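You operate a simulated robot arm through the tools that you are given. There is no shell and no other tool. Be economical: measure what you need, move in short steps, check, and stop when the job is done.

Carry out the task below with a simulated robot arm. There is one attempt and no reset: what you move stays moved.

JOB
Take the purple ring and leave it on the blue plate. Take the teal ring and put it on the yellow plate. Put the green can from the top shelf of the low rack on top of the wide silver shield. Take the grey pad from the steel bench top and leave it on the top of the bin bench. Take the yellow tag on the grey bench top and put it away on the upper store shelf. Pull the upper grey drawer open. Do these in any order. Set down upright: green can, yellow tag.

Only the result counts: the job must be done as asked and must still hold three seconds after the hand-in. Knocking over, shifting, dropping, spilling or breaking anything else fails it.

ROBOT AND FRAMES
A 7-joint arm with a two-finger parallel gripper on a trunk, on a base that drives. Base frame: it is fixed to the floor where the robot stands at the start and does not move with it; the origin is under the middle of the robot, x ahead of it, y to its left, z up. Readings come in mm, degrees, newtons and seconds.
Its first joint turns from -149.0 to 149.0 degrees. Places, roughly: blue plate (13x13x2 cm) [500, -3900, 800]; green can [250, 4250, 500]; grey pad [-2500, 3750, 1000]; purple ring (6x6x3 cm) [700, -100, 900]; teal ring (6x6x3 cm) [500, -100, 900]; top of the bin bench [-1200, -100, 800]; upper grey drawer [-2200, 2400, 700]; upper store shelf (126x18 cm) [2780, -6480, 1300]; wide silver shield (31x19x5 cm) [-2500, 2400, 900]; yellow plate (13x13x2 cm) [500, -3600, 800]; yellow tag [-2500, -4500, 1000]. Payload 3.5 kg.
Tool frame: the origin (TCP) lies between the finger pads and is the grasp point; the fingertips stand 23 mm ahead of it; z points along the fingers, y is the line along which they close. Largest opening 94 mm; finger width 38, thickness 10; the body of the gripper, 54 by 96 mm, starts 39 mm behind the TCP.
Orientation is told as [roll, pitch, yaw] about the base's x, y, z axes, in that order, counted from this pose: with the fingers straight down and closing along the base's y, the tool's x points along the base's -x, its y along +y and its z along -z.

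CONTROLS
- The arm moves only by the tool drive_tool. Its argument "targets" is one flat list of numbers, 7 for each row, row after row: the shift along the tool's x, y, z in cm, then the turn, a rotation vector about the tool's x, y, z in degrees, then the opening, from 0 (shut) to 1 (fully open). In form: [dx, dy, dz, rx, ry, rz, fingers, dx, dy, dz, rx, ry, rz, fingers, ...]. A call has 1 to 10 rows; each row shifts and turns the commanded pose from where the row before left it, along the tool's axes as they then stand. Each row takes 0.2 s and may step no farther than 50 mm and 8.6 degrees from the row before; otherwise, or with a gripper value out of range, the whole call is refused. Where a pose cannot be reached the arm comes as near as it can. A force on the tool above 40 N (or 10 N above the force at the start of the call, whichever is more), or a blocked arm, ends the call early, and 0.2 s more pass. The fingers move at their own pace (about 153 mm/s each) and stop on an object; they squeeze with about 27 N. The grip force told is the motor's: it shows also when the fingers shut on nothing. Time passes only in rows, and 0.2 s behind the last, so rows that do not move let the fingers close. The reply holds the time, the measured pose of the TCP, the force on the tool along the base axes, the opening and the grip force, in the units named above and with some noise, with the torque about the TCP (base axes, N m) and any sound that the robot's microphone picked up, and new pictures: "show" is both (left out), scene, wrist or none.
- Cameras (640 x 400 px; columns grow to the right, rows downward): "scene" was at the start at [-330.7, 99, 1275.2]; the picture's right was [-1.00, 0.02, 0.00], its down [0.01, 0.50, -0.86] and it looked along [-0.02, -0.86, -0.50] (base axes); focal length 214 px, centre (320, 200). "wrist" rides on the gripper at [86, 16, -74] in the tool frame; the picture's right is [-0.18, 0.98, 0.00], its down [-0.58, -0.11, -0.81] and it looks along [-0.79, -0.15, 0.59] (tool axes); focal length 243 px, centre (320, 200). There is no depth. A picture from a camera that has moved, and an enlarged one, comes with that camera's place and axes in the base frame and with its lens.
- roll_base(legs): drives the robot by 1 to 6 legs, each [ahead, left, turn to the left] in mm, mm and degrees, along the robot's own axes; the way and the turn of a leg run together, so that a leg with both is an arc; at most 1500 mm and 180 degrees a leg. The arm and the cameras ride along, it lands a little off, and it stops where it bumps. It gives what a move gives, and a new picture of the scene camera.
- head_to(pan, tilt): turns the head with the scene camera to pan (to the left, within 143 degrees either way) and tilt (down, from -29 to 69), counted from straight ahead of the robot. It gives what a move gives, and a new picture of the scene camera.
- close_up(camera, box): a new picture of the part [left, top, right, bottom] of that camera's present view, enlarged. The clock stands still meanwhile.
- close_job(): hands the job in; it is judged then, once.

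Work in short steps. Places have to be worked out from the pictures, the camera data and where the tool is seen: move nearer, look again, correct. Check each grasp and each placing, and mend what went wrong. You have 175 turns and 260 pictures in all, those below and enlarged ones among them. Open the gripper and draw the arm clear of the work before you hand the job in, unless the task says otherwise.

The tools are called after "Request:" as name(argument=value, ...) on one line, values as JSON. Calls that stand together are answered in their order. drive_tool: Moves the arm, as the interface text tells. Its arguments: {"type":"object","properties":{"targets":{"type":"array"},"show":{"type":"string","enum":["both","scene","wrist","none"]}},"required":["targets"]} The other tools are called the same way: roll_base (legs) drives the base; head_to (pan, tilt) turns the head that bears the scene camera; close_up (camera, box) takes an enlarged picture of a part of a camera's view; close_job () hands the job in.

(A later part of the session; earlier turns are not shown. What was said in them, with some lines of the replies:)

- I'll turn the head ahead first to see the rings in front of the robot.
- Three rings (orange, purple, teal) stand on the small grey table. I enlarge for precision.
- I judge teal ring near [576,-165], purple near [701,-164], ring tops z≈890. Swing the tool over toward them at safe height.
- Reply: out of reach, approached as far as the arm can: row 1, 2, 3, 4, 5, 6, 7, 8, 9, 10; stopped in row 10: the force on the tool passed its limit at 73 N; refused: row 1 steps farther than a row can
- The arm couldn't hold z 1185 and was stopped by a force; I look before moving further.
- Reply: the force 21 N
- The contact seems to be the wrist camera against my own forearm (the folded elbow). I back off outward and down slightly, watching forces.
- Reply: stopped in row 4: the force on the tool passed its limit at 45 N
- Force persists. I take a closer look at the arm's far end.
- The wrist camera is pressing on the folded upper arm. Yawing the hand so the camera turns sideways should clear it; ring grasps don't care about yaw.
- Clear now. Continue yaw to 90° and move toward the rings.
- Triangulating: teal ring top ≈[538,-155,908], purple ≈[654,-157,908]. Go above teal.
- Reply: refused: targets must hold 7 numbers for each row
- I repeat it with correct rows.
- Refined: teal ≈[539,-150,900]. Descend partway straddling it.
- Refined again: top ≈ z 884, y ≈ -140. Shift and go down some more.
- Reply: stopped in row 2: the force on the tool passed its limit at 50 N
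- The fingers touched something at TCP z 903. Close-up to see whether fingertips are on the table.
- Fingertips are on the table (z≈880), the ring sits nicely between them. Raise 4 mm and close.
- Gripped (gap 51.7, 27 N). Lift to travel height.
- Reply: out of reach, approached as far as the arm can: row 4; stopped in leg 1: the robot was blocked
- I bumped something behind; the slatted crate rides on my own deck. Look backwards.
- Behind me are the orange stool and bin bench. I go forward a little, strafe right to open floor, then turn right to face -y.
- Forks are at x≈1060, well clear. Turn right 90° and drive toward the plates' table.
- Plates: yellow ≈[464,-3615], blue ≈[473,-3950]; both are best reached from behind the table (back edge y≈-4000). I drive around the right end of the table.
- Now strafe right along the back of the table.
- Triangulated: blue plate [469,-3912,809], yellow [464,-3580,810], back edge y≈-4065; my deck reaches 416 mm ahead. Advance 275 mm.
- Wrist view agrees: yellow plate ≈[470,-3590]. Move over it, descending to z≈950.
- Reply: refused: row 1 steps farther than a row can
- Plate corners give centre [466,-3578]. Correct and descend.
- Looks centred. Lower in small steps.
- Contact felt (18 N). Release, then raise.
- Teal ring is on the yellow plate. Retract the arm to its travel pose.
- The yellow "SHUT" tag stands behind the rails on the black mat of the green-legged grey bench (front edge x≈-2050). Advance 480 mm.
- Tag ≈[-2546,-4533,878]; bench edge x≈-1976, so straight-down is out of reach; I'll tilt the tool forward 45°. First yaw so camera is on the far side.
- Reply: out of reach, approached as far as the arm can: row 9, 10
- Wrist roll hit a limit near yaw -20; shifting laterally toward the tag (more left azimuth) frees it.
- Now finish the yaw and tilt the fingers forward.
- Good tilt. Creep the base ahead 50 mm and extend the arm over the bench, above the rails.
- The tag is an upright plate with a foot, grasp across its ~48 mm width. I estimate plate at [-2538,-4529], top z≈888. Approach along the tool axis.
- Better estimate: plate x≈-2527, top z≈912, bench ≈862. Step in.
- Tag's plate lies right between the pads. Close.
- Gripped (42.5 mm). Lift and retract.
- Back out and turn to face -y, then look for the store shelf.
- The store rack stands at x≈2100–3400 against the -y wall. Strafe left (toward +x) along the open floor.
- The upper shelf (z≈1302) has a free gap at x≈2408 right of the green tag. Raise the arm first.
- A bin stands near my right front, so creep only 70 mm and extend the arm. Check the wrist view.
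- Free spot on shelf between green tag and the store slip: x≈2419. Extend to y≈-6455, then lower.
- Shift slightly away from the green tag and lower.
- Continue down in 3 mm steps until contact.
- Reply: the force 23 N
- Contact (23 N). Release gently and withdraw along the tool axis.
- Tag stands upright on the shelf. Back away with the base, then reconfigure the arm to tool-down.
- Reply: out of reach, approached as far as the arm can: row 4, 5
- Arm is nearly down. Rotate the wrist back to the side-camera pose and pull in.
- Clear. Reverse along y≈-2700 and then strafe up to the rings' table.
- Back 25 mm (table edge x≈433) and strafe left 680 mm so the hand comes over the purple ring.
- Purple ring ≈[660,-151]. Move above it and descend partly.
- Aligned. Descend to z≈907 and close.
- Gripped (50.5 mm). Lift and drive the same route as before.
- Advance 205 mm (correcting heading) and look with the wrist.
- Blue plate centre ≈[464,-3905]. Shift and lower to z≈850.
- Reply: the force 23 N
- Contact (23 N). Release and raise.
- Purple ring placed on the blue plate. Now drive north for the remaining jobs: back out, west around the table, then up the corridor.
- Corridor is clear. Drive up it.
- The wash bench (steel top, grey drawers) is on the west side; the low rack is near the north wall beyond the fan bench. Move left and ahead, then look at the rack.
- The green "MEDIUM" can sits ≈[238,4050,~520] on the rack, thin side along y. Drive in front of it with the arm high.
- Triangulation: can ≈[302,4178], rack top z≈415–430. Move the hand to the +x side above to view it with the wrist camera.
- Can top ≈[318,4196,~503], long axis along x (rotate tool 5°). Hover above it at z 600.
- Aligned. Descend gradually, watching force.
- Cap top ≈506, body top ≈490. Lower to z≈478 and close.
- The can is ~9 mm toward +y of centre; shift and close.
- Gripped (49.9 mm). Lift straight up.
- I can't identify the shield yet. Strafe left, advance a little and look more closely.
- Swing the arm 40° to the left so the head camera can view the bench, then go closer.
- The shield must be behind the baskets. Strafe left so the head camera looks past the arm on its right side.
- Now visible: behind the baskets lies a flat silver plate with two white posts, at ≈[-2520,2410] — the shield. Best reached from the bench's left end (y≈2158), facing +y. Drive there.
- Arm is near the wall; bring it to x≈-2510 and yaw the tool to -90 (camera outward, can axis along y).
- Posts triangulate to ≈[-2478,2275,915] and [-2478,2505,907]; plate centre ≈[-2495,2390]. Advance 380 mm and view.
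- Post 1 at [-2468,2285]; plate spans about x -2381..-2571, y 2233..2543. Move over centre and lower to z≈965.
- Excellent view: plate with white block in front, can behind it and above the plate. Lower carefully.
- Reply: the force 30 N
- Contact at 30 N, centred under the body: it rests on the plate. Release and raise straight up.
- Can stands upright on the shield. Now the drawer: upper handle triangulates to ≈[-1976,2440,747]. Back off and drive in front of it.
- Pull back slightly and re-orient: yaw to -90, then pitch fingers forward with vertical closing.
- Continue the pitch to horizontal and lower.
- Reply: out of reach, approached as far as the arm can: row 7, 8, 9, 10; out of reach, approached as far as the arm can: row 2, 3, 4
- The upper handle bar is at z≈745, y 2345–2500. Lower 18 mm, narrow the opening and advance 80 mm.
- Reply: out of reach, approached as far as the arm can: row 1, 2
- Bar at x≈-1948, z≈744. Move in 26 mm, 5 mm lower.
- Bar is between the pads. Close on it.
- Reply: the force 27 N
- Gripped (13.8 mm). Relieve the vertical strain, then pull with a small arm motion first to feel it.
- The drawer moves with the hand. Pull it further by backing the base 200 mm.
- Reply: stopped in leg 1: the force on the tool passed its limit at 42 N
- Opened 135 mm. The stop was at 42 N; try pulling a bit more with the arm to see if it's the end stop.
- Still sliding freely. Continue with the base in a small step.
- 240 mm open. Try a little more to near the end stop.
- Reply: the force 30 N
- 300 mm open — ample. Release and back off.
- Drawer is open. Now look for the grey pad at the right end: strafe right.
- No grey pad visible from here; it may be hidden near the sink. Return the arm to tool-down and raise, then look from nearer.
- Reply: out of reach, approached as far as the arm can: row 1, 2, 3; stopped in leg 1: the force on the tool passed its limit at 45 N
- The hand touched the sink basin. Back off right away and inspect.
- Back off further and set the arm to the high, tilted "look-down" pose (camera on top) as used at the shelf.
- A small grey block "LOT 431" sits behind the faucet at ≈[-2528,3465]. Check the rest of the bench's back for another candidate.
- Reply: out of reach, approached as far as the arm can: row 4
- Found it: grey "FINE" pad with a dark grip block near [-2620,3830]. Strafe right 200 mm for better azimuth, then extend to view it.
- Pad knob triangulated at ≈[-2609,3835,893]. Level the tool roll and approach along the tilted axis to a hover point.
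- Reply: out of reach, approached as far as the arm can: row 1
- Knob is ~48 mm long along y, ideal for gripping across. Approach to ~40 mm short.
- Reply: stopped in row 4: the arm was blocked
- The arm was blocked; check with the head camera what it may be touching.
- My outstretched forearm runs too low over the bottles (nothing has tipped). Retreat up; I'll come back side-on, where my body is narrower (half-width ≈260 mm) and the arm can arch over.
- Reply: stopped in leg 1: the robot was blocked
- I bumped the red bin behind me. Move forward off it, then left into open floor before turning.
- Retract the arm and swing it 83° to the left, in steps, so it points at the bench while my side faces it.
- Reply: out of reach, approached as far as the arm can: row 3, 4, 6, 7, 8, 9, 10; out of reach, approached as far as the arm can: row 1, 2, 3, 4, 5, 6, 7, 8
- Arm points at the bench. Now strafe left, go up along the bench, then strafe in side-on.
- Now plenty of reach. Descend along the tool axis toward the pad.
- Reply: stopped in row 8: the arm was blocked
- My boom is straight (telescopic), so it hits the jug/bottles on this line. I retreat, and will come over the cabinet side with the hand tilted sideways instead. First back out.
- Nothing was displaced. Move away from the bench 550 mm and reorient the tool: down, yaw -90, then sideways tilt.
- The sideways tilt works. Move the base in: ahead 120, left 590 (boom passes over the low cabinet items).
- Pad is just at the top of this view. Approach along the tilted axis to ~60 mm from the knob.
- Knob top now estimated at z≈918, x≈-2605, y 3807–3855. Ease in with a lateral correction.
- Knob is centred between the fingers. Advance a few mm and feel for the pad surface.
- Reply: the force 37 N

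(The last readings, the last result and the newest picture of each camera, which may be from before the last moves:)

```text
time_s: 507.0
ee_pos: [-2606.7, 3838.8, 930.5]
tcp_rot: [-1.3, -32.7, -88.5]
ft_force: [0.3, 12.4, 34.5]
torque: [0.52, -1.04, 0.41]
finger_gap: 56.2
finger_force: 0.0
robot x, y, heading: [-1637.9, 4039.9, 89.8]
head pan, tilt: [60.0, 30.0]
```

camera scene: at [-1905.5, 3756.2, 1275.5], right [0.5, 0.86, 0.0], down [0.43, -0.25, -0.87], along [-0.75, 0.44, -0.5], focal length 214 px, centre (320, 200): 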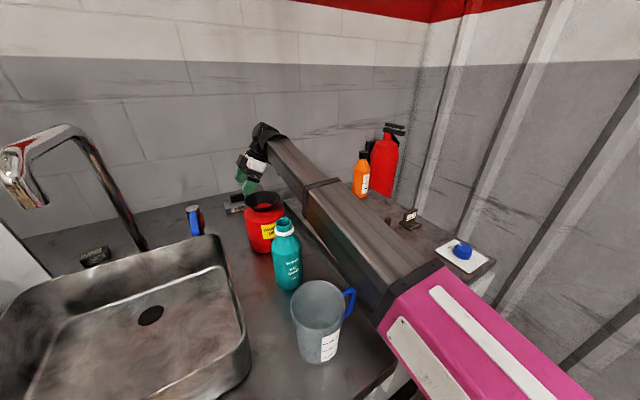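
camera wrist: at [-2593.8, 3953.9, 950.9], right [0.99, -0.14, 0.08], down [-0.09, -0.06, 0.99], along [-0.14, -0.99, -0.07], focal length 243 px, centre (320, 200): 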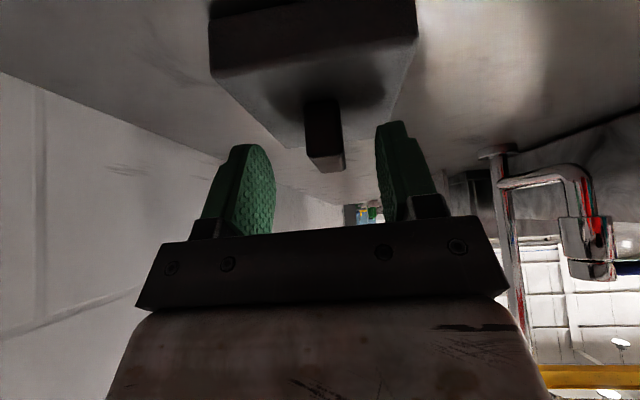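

Touching the pad top. Back off 3 mm and close on the knob.

Request:
drive_tool(targets=[0, 0, -0.3, 0, 0, 0, 0.6, 0, 0, 0, 0, 0, 0, 0, 0, 0, 0, 0, 0, 0, 0, 0, 0, 0, 0, 0, 0, 0], show="wrist")

```text
time_s: 508.0
ee_pos: [-2606.2, 3837.3, 932.2]
tcp_rot: [-1.1, -32.8, -88.5]
ft_force: [-3.4, -5.3, 15.2]
torque: [-0.63, -0.4, -0.28]
finger_gap: 15.8
finger_force: 27.3
robot x, y, heading: [-1634.8, 4042.9, 89.6]
head pan, tilt: [60.0, 30.0]
camera wrist: at [-2593.4, 3950.4, 946.5], right [0.99, -0.14, 0.08], down [-0.09, -0.05, 0.99], along [-0.13, -0.99, -0.07], focal length 243 px, centre (320, 200)
```

wrist: 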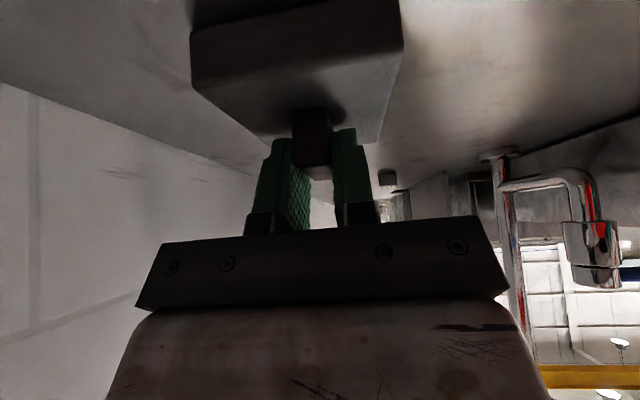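

Gripped (15.8 mm). Lift straight up and check.

Request:
drive_tool(targets=[-1.1, 0, -1.7, 0, 0, 0, 0, -1.6, 0, -2.5, 0, 0, 0, 0, -1.6, 0, -2.5, 0, 0, 0, 0, -1.6, 0, -2.5, 0, 0, 0, 0], show="wrist")

Request:
close_up(camera="scene", box=[180, 110, 340, 230])

```text
time_s: 509.0
ee_pos: [-2605.4, 3839.2, 1040.2]
tcp_rot: [-1.2, -32.7, -88.6]
ft_force: [0.3, -0.3, -1.3]
torque: [0.01, -0.02, -0.03]
finger_gap: 15.8
finger_force: 27.1
robot x, y, heading: [-1633.7, 4038.5, 89.7]
head pan, tilt: [60.0, 30.0]
camera wrist: at [-2593.2, 3953.5, 1055.4], right [0.99, -0.14, 0.08], down [-0.09, -0.06, 0.99], along [-0.13, -0.99, -0.07], focal length 243 px, centre (320, 200)
```

wrist: 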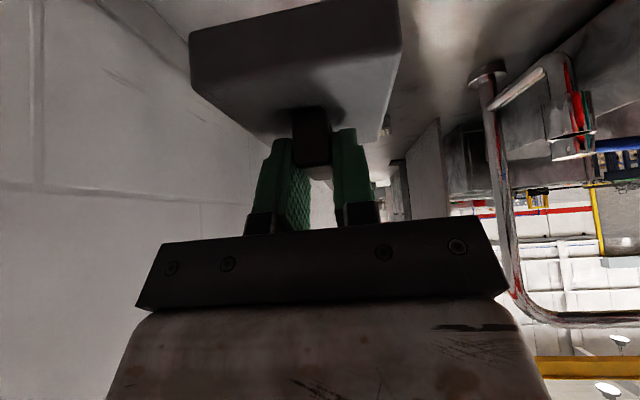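

```text
3.33 times, centred on (260, 170) of scene
camera zoom: at [-1905.4, 3756.1, 1275.5], right [0.5, 0.86, 0.0], down [0.43, -0.25, -0.87], along [-0.75, 0.44, -0.5], focal length 715 px, centre (520, 300)
```

zoom: 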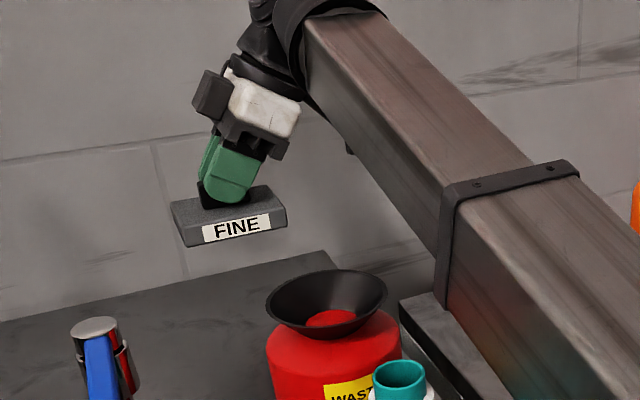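

Pad is held well. Raise, shift out along the boom line, then back the base away from the bench.

Request:
drive_tool(targets=[-2.4, 0, -3.8, 0, 0, 0, 0, -2.4, 0, -3.8, 0, 0, 0, 0, 4.2, 0, -2.7, 0, 0, 0, 0, 4.2, 0, -2.7, 0, 0, 0, 0], show="none")

Request:
roll_base(legs=[[0, -480, 0], [-1000, 0, 0], [0, -250, 0], [0, 0, -90]])

```text
time_s: 510.0
ee_pos: [-2604.9, 3938.1, 1131.0]
tcp_rot: [-1.2, -32.7, -88.4]
ft_force: [1.3, 0.4, -2.5]
torque: [0.03, -0.02, 0.04]
finger_gap: 15.6
finger_force: 27.0
robot x, y, heading: [-1636.3, 4039.4, 90.0]
head pan, tilt: [60.0, 30.0]
```

```text
time_s: 522.9
ee_pos: [-1003.7, 3997.1, 1130.1]
tcp_rot: [-1.2, -32.7, -179.2]
ft_force: [-0.5, -0.5, 0.0]
torque: [-0.01, 0.0, -0.01]
finger_gap: 15.8
finger_force: 27.0
robot x, y, heading: [-914.2, 3024.9, -1.1]
head pan, tilt: [60.0, 30.0]
camera scene: at [-1195.0, 3300.5, 1275.5], right [0.86, -0.51, 0.0], down [-0.26, -0.43, -0.87], along [0.44, 0.74, -0.5], focal length 214 px, centre (320, 200)
```

scene: 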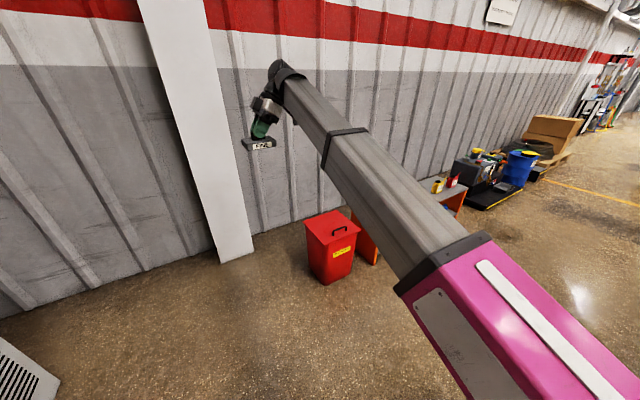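

Check the red bin's position with a close-up (I bumped it earlier), then continue.

Request:
close_up(camera="scene", box=[280, 190, 400, 300])

```text
3.64 times, centred on (340, 245) of scene
camera zoom: at [-1195.0, 3300.5, 1275.5], right [0.86, -0.51, 0.0], down [-0.26, -0.43, -0.87], along [0.44, 0.74, -0.5], focal length 780 px, centre (247, 36)
```

zoom: 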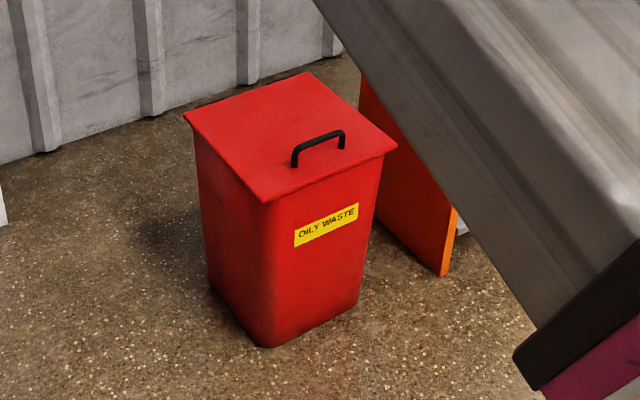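

Bin is where it was. Drive south down the corridor with the arm trailing.

Request:
roll_base(legs=[[740, 0, 1.1], [0, -1400, 0], [80, -450, 0]])

Request:
head_to(pan=-100, tilt=35)

```text
time_s: 529.7
ee_pos: [-376.2, 3617.0, 1130.0]
tcp_rot: [-1.1, -32.7, -172.3]
ft_force: [-0.3, 0.6, -1.7]
torque: [0.01, -0.02, -0.04]
finger_gap: 15.5
finger_force: 26.7
robot x, y, heading: [-176.9, 2667.2, 5.9]
head pan, tilt: [60.0, 30.0]
stopped in leg 2: the robot was blocked; the commanded pose is now the measured one
camera scene: at [-482.2, 2902.6, 1275.5], right [0.91, -0.41, 0.0], down [-0.2, -0.46, -0.87], along [0.35, 0.79, -0.5], focal length 214 px, centre (320, 200)
```

scene: 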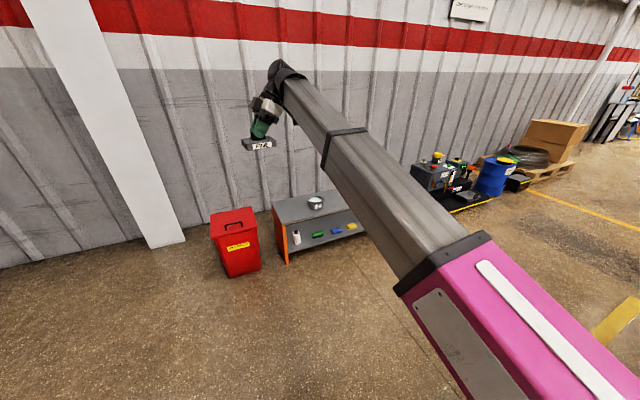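

```text
time_s: 532.1
ee_pos: [-376.0, 3617.3, 1130.8]
tcp_rot: [-1.2, -32.7, -172.3]
ft_force: [0.2, 0.4, -1.6]
torque: [-0.02, -0.01, -0.01]
finger_gap: 15.8
finger_force: 27.3
robot x, y, heading: [-176.2, 2668.1, 5.9]
head pan, tilt: [-100.0, 35.0]
camera scene: at [-525.0, 2732.1, 1267.7], right [-1.0, 0.07, 0.0], down [0.04, 0.57, -0.82], along [-0.06, -0.82, -0.57], focal length 214 px, centre (320, 200)
```

scene: 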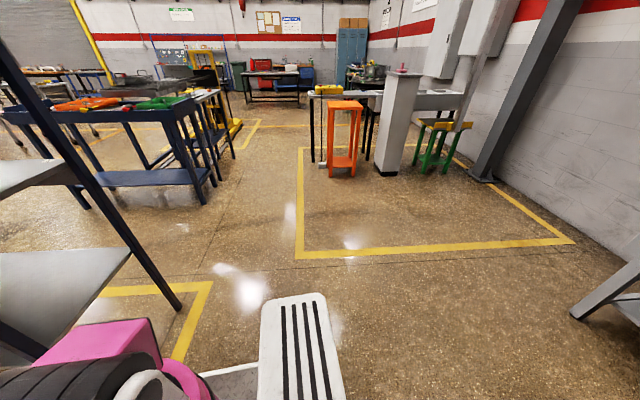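

I clipped the fan bench's leg corner; move off, then take a line further west.

Request:
roll_base(legs=[[0, 100, 0], [-420, 0, -5.9], [0, -1400, 0]])

Request:
roll_base(legs=[[510, 0, 0]])

```text
time_s: 542.1
ee_pos: [-698.6, 2308.3, 1130.9]
tcp_rot: [-1.2, -32.7, -179.5]
ft_force: [0.2, -0.4, -2.1]
torque: [0.01, -0.02, 0.0]
finger_gap: 15.7
finger_force: 27.0
robot x, y, heading: [-614.7, 1339.2, -1.2]
head pan, tilt: [-100.0, 35.0]
camera scene: at [-956.7, 1448.7, 1267.7], right [-0.98, 0.19, 0.0], down [0.11, 0.56, -0.82], along [-0.16, -0.8, -0.57], focal length 214 px, centre (320, 200)
```

scene: 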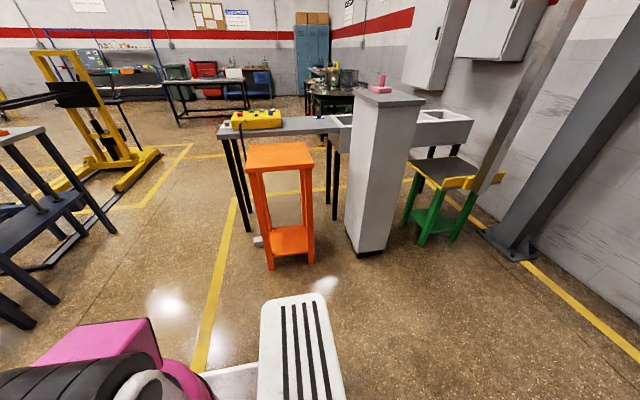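

```text
time_s: 545.1
ee_pos: [-187.0, 2299.1, 1130.3]
tcp_rot: [-1.2, -32.8, -179.4]
ft_force: [0.0, -1.0, -0.7]
torque: [0.01, 0.0, 0.04]
finger_gap: 15.6
finger_force: 27.1
robot x, y, heading: [-99.6, 1328.4, -0.9]
head pan, tilt: [-100.0, 35.0]
camera scene: at [-443.0, 1438.5, 1267.7], right [-0.98, 0.19, 0.0], down [0.11, 0.56, -0.82], along [-0.16, -0.8, -0.57], focal length 214 px, centre (320, 200)
```

scene: 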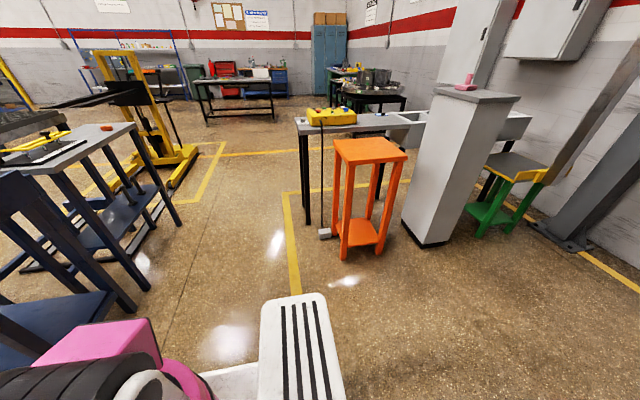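

Corridor is clear at x≈-60. Continue south, then reverse west along the front of the bin bench.

Request:
roll_base(legs=[[40, 0, 0.9], [0, -1450, 0], [0, -850, 0], [-900, 0, 0]])

Request:
head_to(pan=80, tilt=32)

```text
time_s: 561.3
ee_pos: [-1078.9, -9.9, 1129.5]
tcp_rot: [-1.2, -32.7, -178.6]
ft_force: [-0.3, 0.0, -0.6]
torque: [-0.01, 0.02, 0.04]
finger_gap: 15.6
finger_force: 27.0
robot x, y, heading: [-977.7, -976.3, -0.1]
head pan, tilt: [-100.0, 35.0]
camera scene: at [-1323.0, -873.0, 1267.7], right [-0.98, 0.18, 0.0], down [0.1, 0.56, -0.82], along [-0.15, -0.81, -0.57], focal length 214 px, centre (320, 200)
```

scene: 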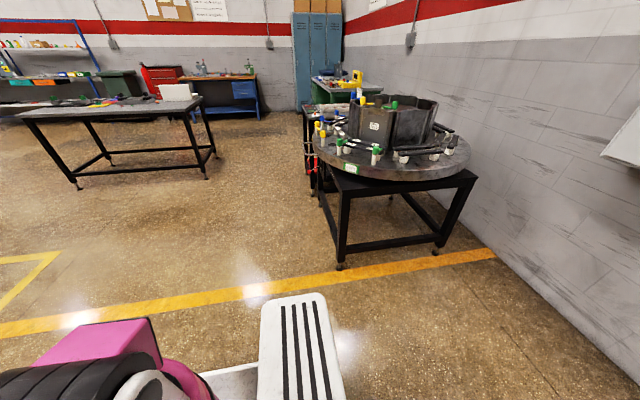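

```text
time_s: 564.0
ee_pos: [-1079.5, -9.5, 1130.0]
tcp_rot: [-1.2, -32.7, -178.6]
ft_force: [-0.3, -0.1, -1.0]
torque: [0.0, 0.0, -0.02]
finger_gap: 15.6
finger_force: 26.9
robot x, y, heading: [-978.9, -977.3, -0.1]
head pan, tilt: [80.0, 32.0]
camera scene: at [-1291.5, -698.2, 1272.3], right [0.98, -0.18, 0.0], down [-0.09, -0.52, -0.85], along [0.15, 0.83, -0.53], focal length 214 px, centre (320, 200)
```

scene: 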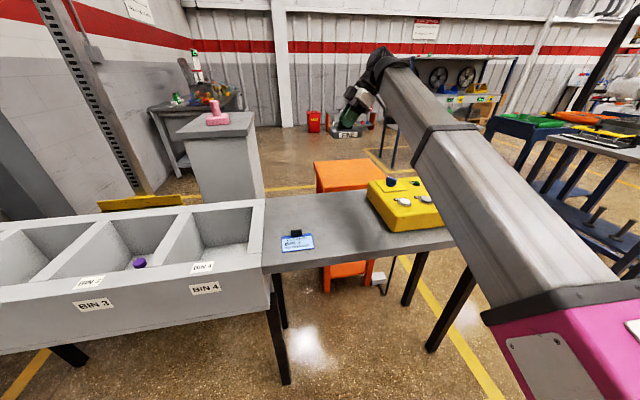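

Free spot on the bench top between the blue card and yellow box. Shift the base so the pad is over ≈[-1190,-40], then lower.

Request:
roll_base(legs=[[-110, -30, 0]])

Request:
drive_tool(targets=[2.3, 0, 3.6, 0, 0, 0, 0, 2.3, 0, 3.6, 0, 0, 0, 0, 2.3, 0, 3.6, 0, 0, 0, 0, 2.3, 0, 3.6, 0, 0, 0, 0], show="both")

```text
time_s: 565.2
ee_pos: [-1190.2, -38.1, 1131.4]
tcp_rot: [-1.2, -32.8, -178.5]
ft_force: [-0.3, 0.5, -1.4]
torque: [0.0, -0.04, 0.01]
finger_gap: 15.9
finger_force: 27.1
robot x, y, heading: [-1088.9, -1002.6, -0.5]
head pan, tilt: [80.0, 32.0]
camera scene: at [-1402.6, -727.5, 1272.3], right [0.98, -0.18, 0.0], down [-0.09, -0.52, -0.85], along [0.15, 0.83, -0.53], focal length 214 px, centre (320, 200)
```

scene: 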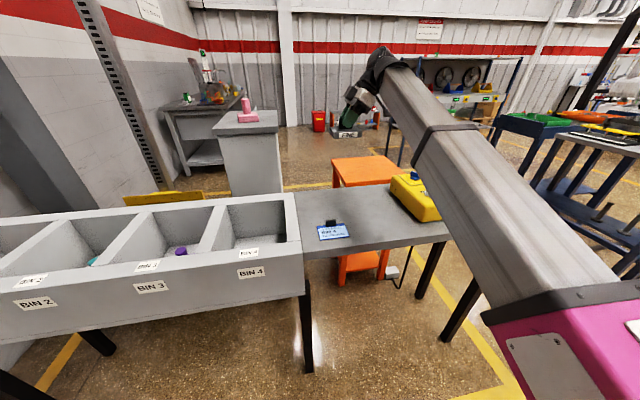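

```text
time_s: 566.2
ee_pos: [-1192.6, -34.6, 957.7]
tcp_rot: [-1.1, -32.7, -178.6]
ft_force: [0.0, -0.4, -2.4]
torque: [0.02, 0.04, 0.04]
finger_gap: 15.8
finger_force: 26.7
robot x, y, heading: [-1092.2, -1007.8, -0.2]
head pan, tilt: [80.0, 32.0]
camera scene: at [-1402.6, -727.5, 1272.3], right [0.98, -0.18, 0.0], down [-0.09, -0.52, -0.85], along [0.15, 0.83, -0.53], focal length 214 px, centre (320, 200)
camera wrist: at [-1079.1, -51.1, 972.9], right [-0.14, -0.99, 0.08], down [-0.05, 0.09, 0.99], along [-0.99, 0.14, -0.07], focal length 243 px, centre (320, 200)
```

scene: 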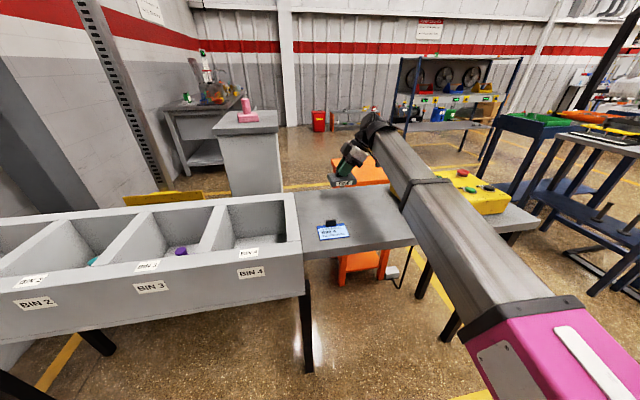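
wrist: 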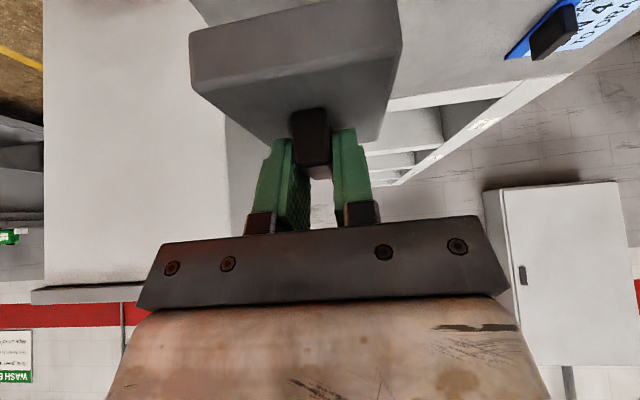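

Good. Shift 40 mm toward the front for margin and lower further.

Request:
drive_tool(targets=[0, 4, 0, 0, 0, 0, 0, 2.2, 0, 3.4, 0, 0, 0, 0, 1.9, 0, 2.9, 0, 0, 0, 0], show="scene")

Request:
close_up(camera="scene", box=[290, 140, 450, 260])

```text
time_s: 567.0
ee_pos: [-1190.5, -74.8, 891.6]
tcp_rot: [-1.3, -33.1, -178.6]
ft_force: [3.8, -3.2, 16.9]
torque: [-0.77, -0.54, 0.01]
finger_gap: 15.7
finger_force: 27.3
robot x, y, heading: [-1093.6, -1006.2, -0.3]
head pan, tilt: [80.0, 32.0]
stopped in row 3: the force on the tool passed its limit at 59 N (the readings are from after the stop); the commanded pose is now the measured one
camera scene: at [-1402.3, -728.0, 1272.5], right [0.98, -0.18, 0.0], down [-0.09, -0.52, -0.85], along [0.15, 0.83, -0.53], focal length 214 px, centre (320, 200)
```

scene: 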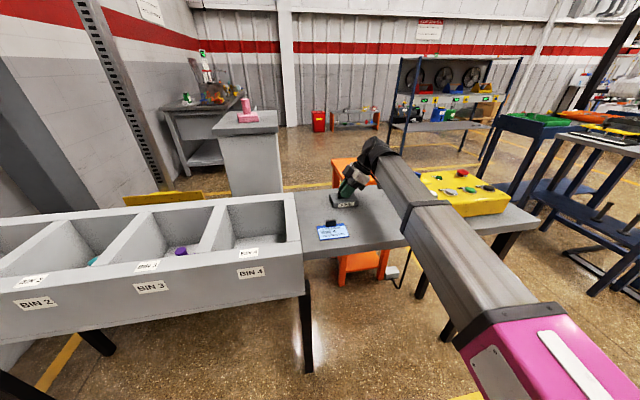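

```text
3.33 times, centred on (370, 200) of scene
camera zoom: at [-1402.3, -728.0, 1272.5], right [0.98, -0.18, 0.0], down [-0.09, -0.52, -0.85], along [0.15, 0.83, -0.53], focal length 715 px, centre (153, 200)
```

zoom: 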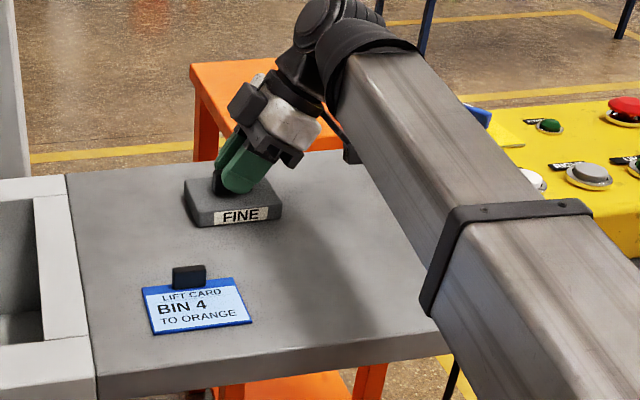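

The pad is resting flat on the bin bench top. Relax, open, and withdraw along the tool axis.

Request:
drive_tool(targets=[-0.1, 0, -0.15, 0, 0, 0, 0, 0, 0, 0, 0, 0, 0, 0.3, 0, 0, 0, 0, 0, 0, 0.6, 0, 0, 0, 0, 0, 0, 0.6, 0, 0, -3, 0, 0, 0, 0.6, -1, 0, -4, 0, 0, 0, 0.6, -2, 0, -4, 0, 0, 0, 0.6, -2, 0, -4, 0, 0, 0, 0.6], show="scene")

Request:
close_up(camera="scene", box=[290, 140, 450, 260])

```text
time_s: 568.8
ee_pos: [-1151.6, -75.1, 1042.6]
tcp_rot: [-1.4, -33.1, -178.5]
ft_force: [-0.6, 0.6, 0.1]
torque: [0.02, 0.02, 0.0]
finger_gap: 56.4
finger_force: 0.0
robot x, y, heading: [-1090.3, -1007.0, -0.3]
head pan, tilt: [80.0, 32.0]
camera scene: at [-1402.5, -727.5, 1272.4], right [0.98, -0.18, 0.0], down [-0.09, -0.52, -0.85], along [0.15, 0.83, -0.53], focal length 214 px, centre (320, 200)
```

scene: 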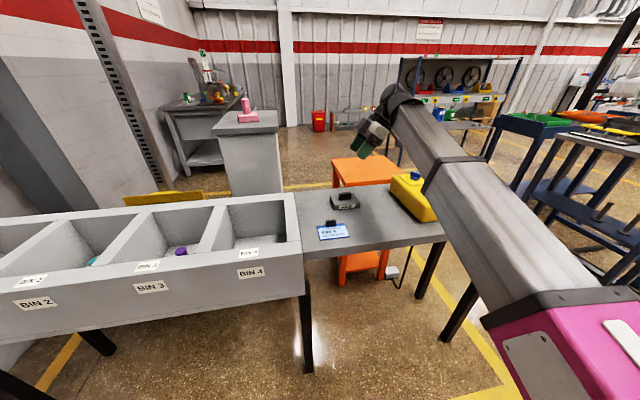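

```text
3.33 times, centred on (370, 200) of scene
camera zoom: at [-1402.5, -727.5, 1272.4], right [0.98, -0.18, 0.0], down [-0.09, -0.52, -0.85], along [0.15, 0.83, -0.53], focal length 715 px, centre (153, 200)
```

zoom: 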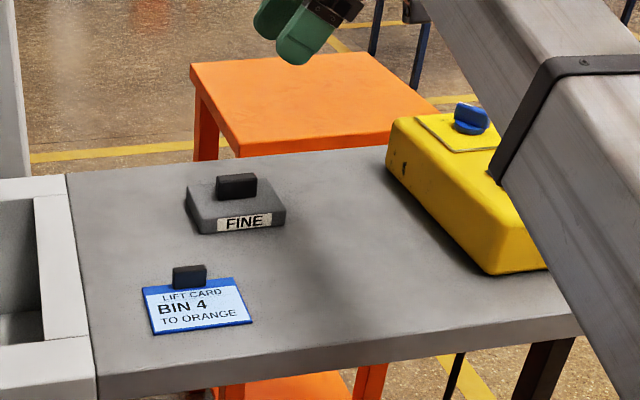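

Pad is in place. Draw the robot and arm clear of the bench.

Request:
roll_base(legs=[[0, -450, 0]])

Request:
drive_tool(targets=[0, 0, 0, 0, 0, 0, 1, 0, 0, 0, 0, 0, 0, 1], show="none")

```text
time_s: 571.5
ee_pos: [-1153.3, -516.7, 1043.4]
tcp_rot: [-1.4, -33.2, -178.6]
ft_force: [0.5, -0.7, -0.4]
torque: [0.01, 0.0, -0.02]
finger_gap: 56.3
finger_force: 0.0
robot x, y, heading: [-1092.5, -1446.6, -0.4]
head pan, tilt: [80.0, 32.0]
camera scene: at [-1404.7, -1168.0, 1272.4], right [0.98, -0.18, 0.0], down [-0.1, -0.52, -0.85], along [0.15, 0.83, -0.53], focal length 214 px, centre (320, 200)
```

scene: 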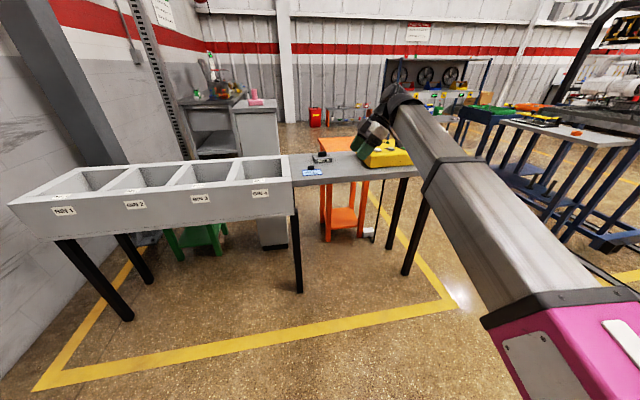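

```text
time_s: 572.1
ee_pos: [-1153.1, -517.2, 1043.5]
tcp_rot: [-1.3, -33.2, -178.6]
ft_force: [0.3, -0.2, 0.2]
torque: [-0.02, 0.03, -0.02]
finger_gap: 94.1
finger_force: 0.0
robot x, y, heading: [-1094.1, -1447.5, -0.9]
head pan, tilt: [80.0, 32.0]
```

All six parts are done, the gripper is open and the arm is clear, so I hand in the job.

Request:
close_job()

```text
The job is handed in.
```

I did all six parts and handed in the job, but I bumped several fixtures on the way, which could count against it.

- **Rings:** the purple ring is on the blue plate and the teal ring is on the yellow plate.
- **Green can:** it stands upright on the flat silver plate behind the baskets on the wash bench. I took that plate to be the wide silver shield because it matched the given place and size.
- **Yellow tag:** it stands upright on the upper store shelf, between the green tag and the store slip.
- **Grey pad:** it lies on the bin bench top, between the lift card and the yellow control box.
- **Drawer:** the upper grey drawer is open about 300 mm.

**Bumps:**
- The base was blocked by something behind it at the start, probably the orange stool, and later by the red bin and probably a leg of the fan bench.
- The gripper touched the wash bench sink.
- The arm was blocked twice over the wash bench, where the bottles and the jug stand.

Nothing fell over. The bin and the bottles looked unmoved when I checked, and the sink looked in place. I did not check the stool or the fan bench for small shifts.
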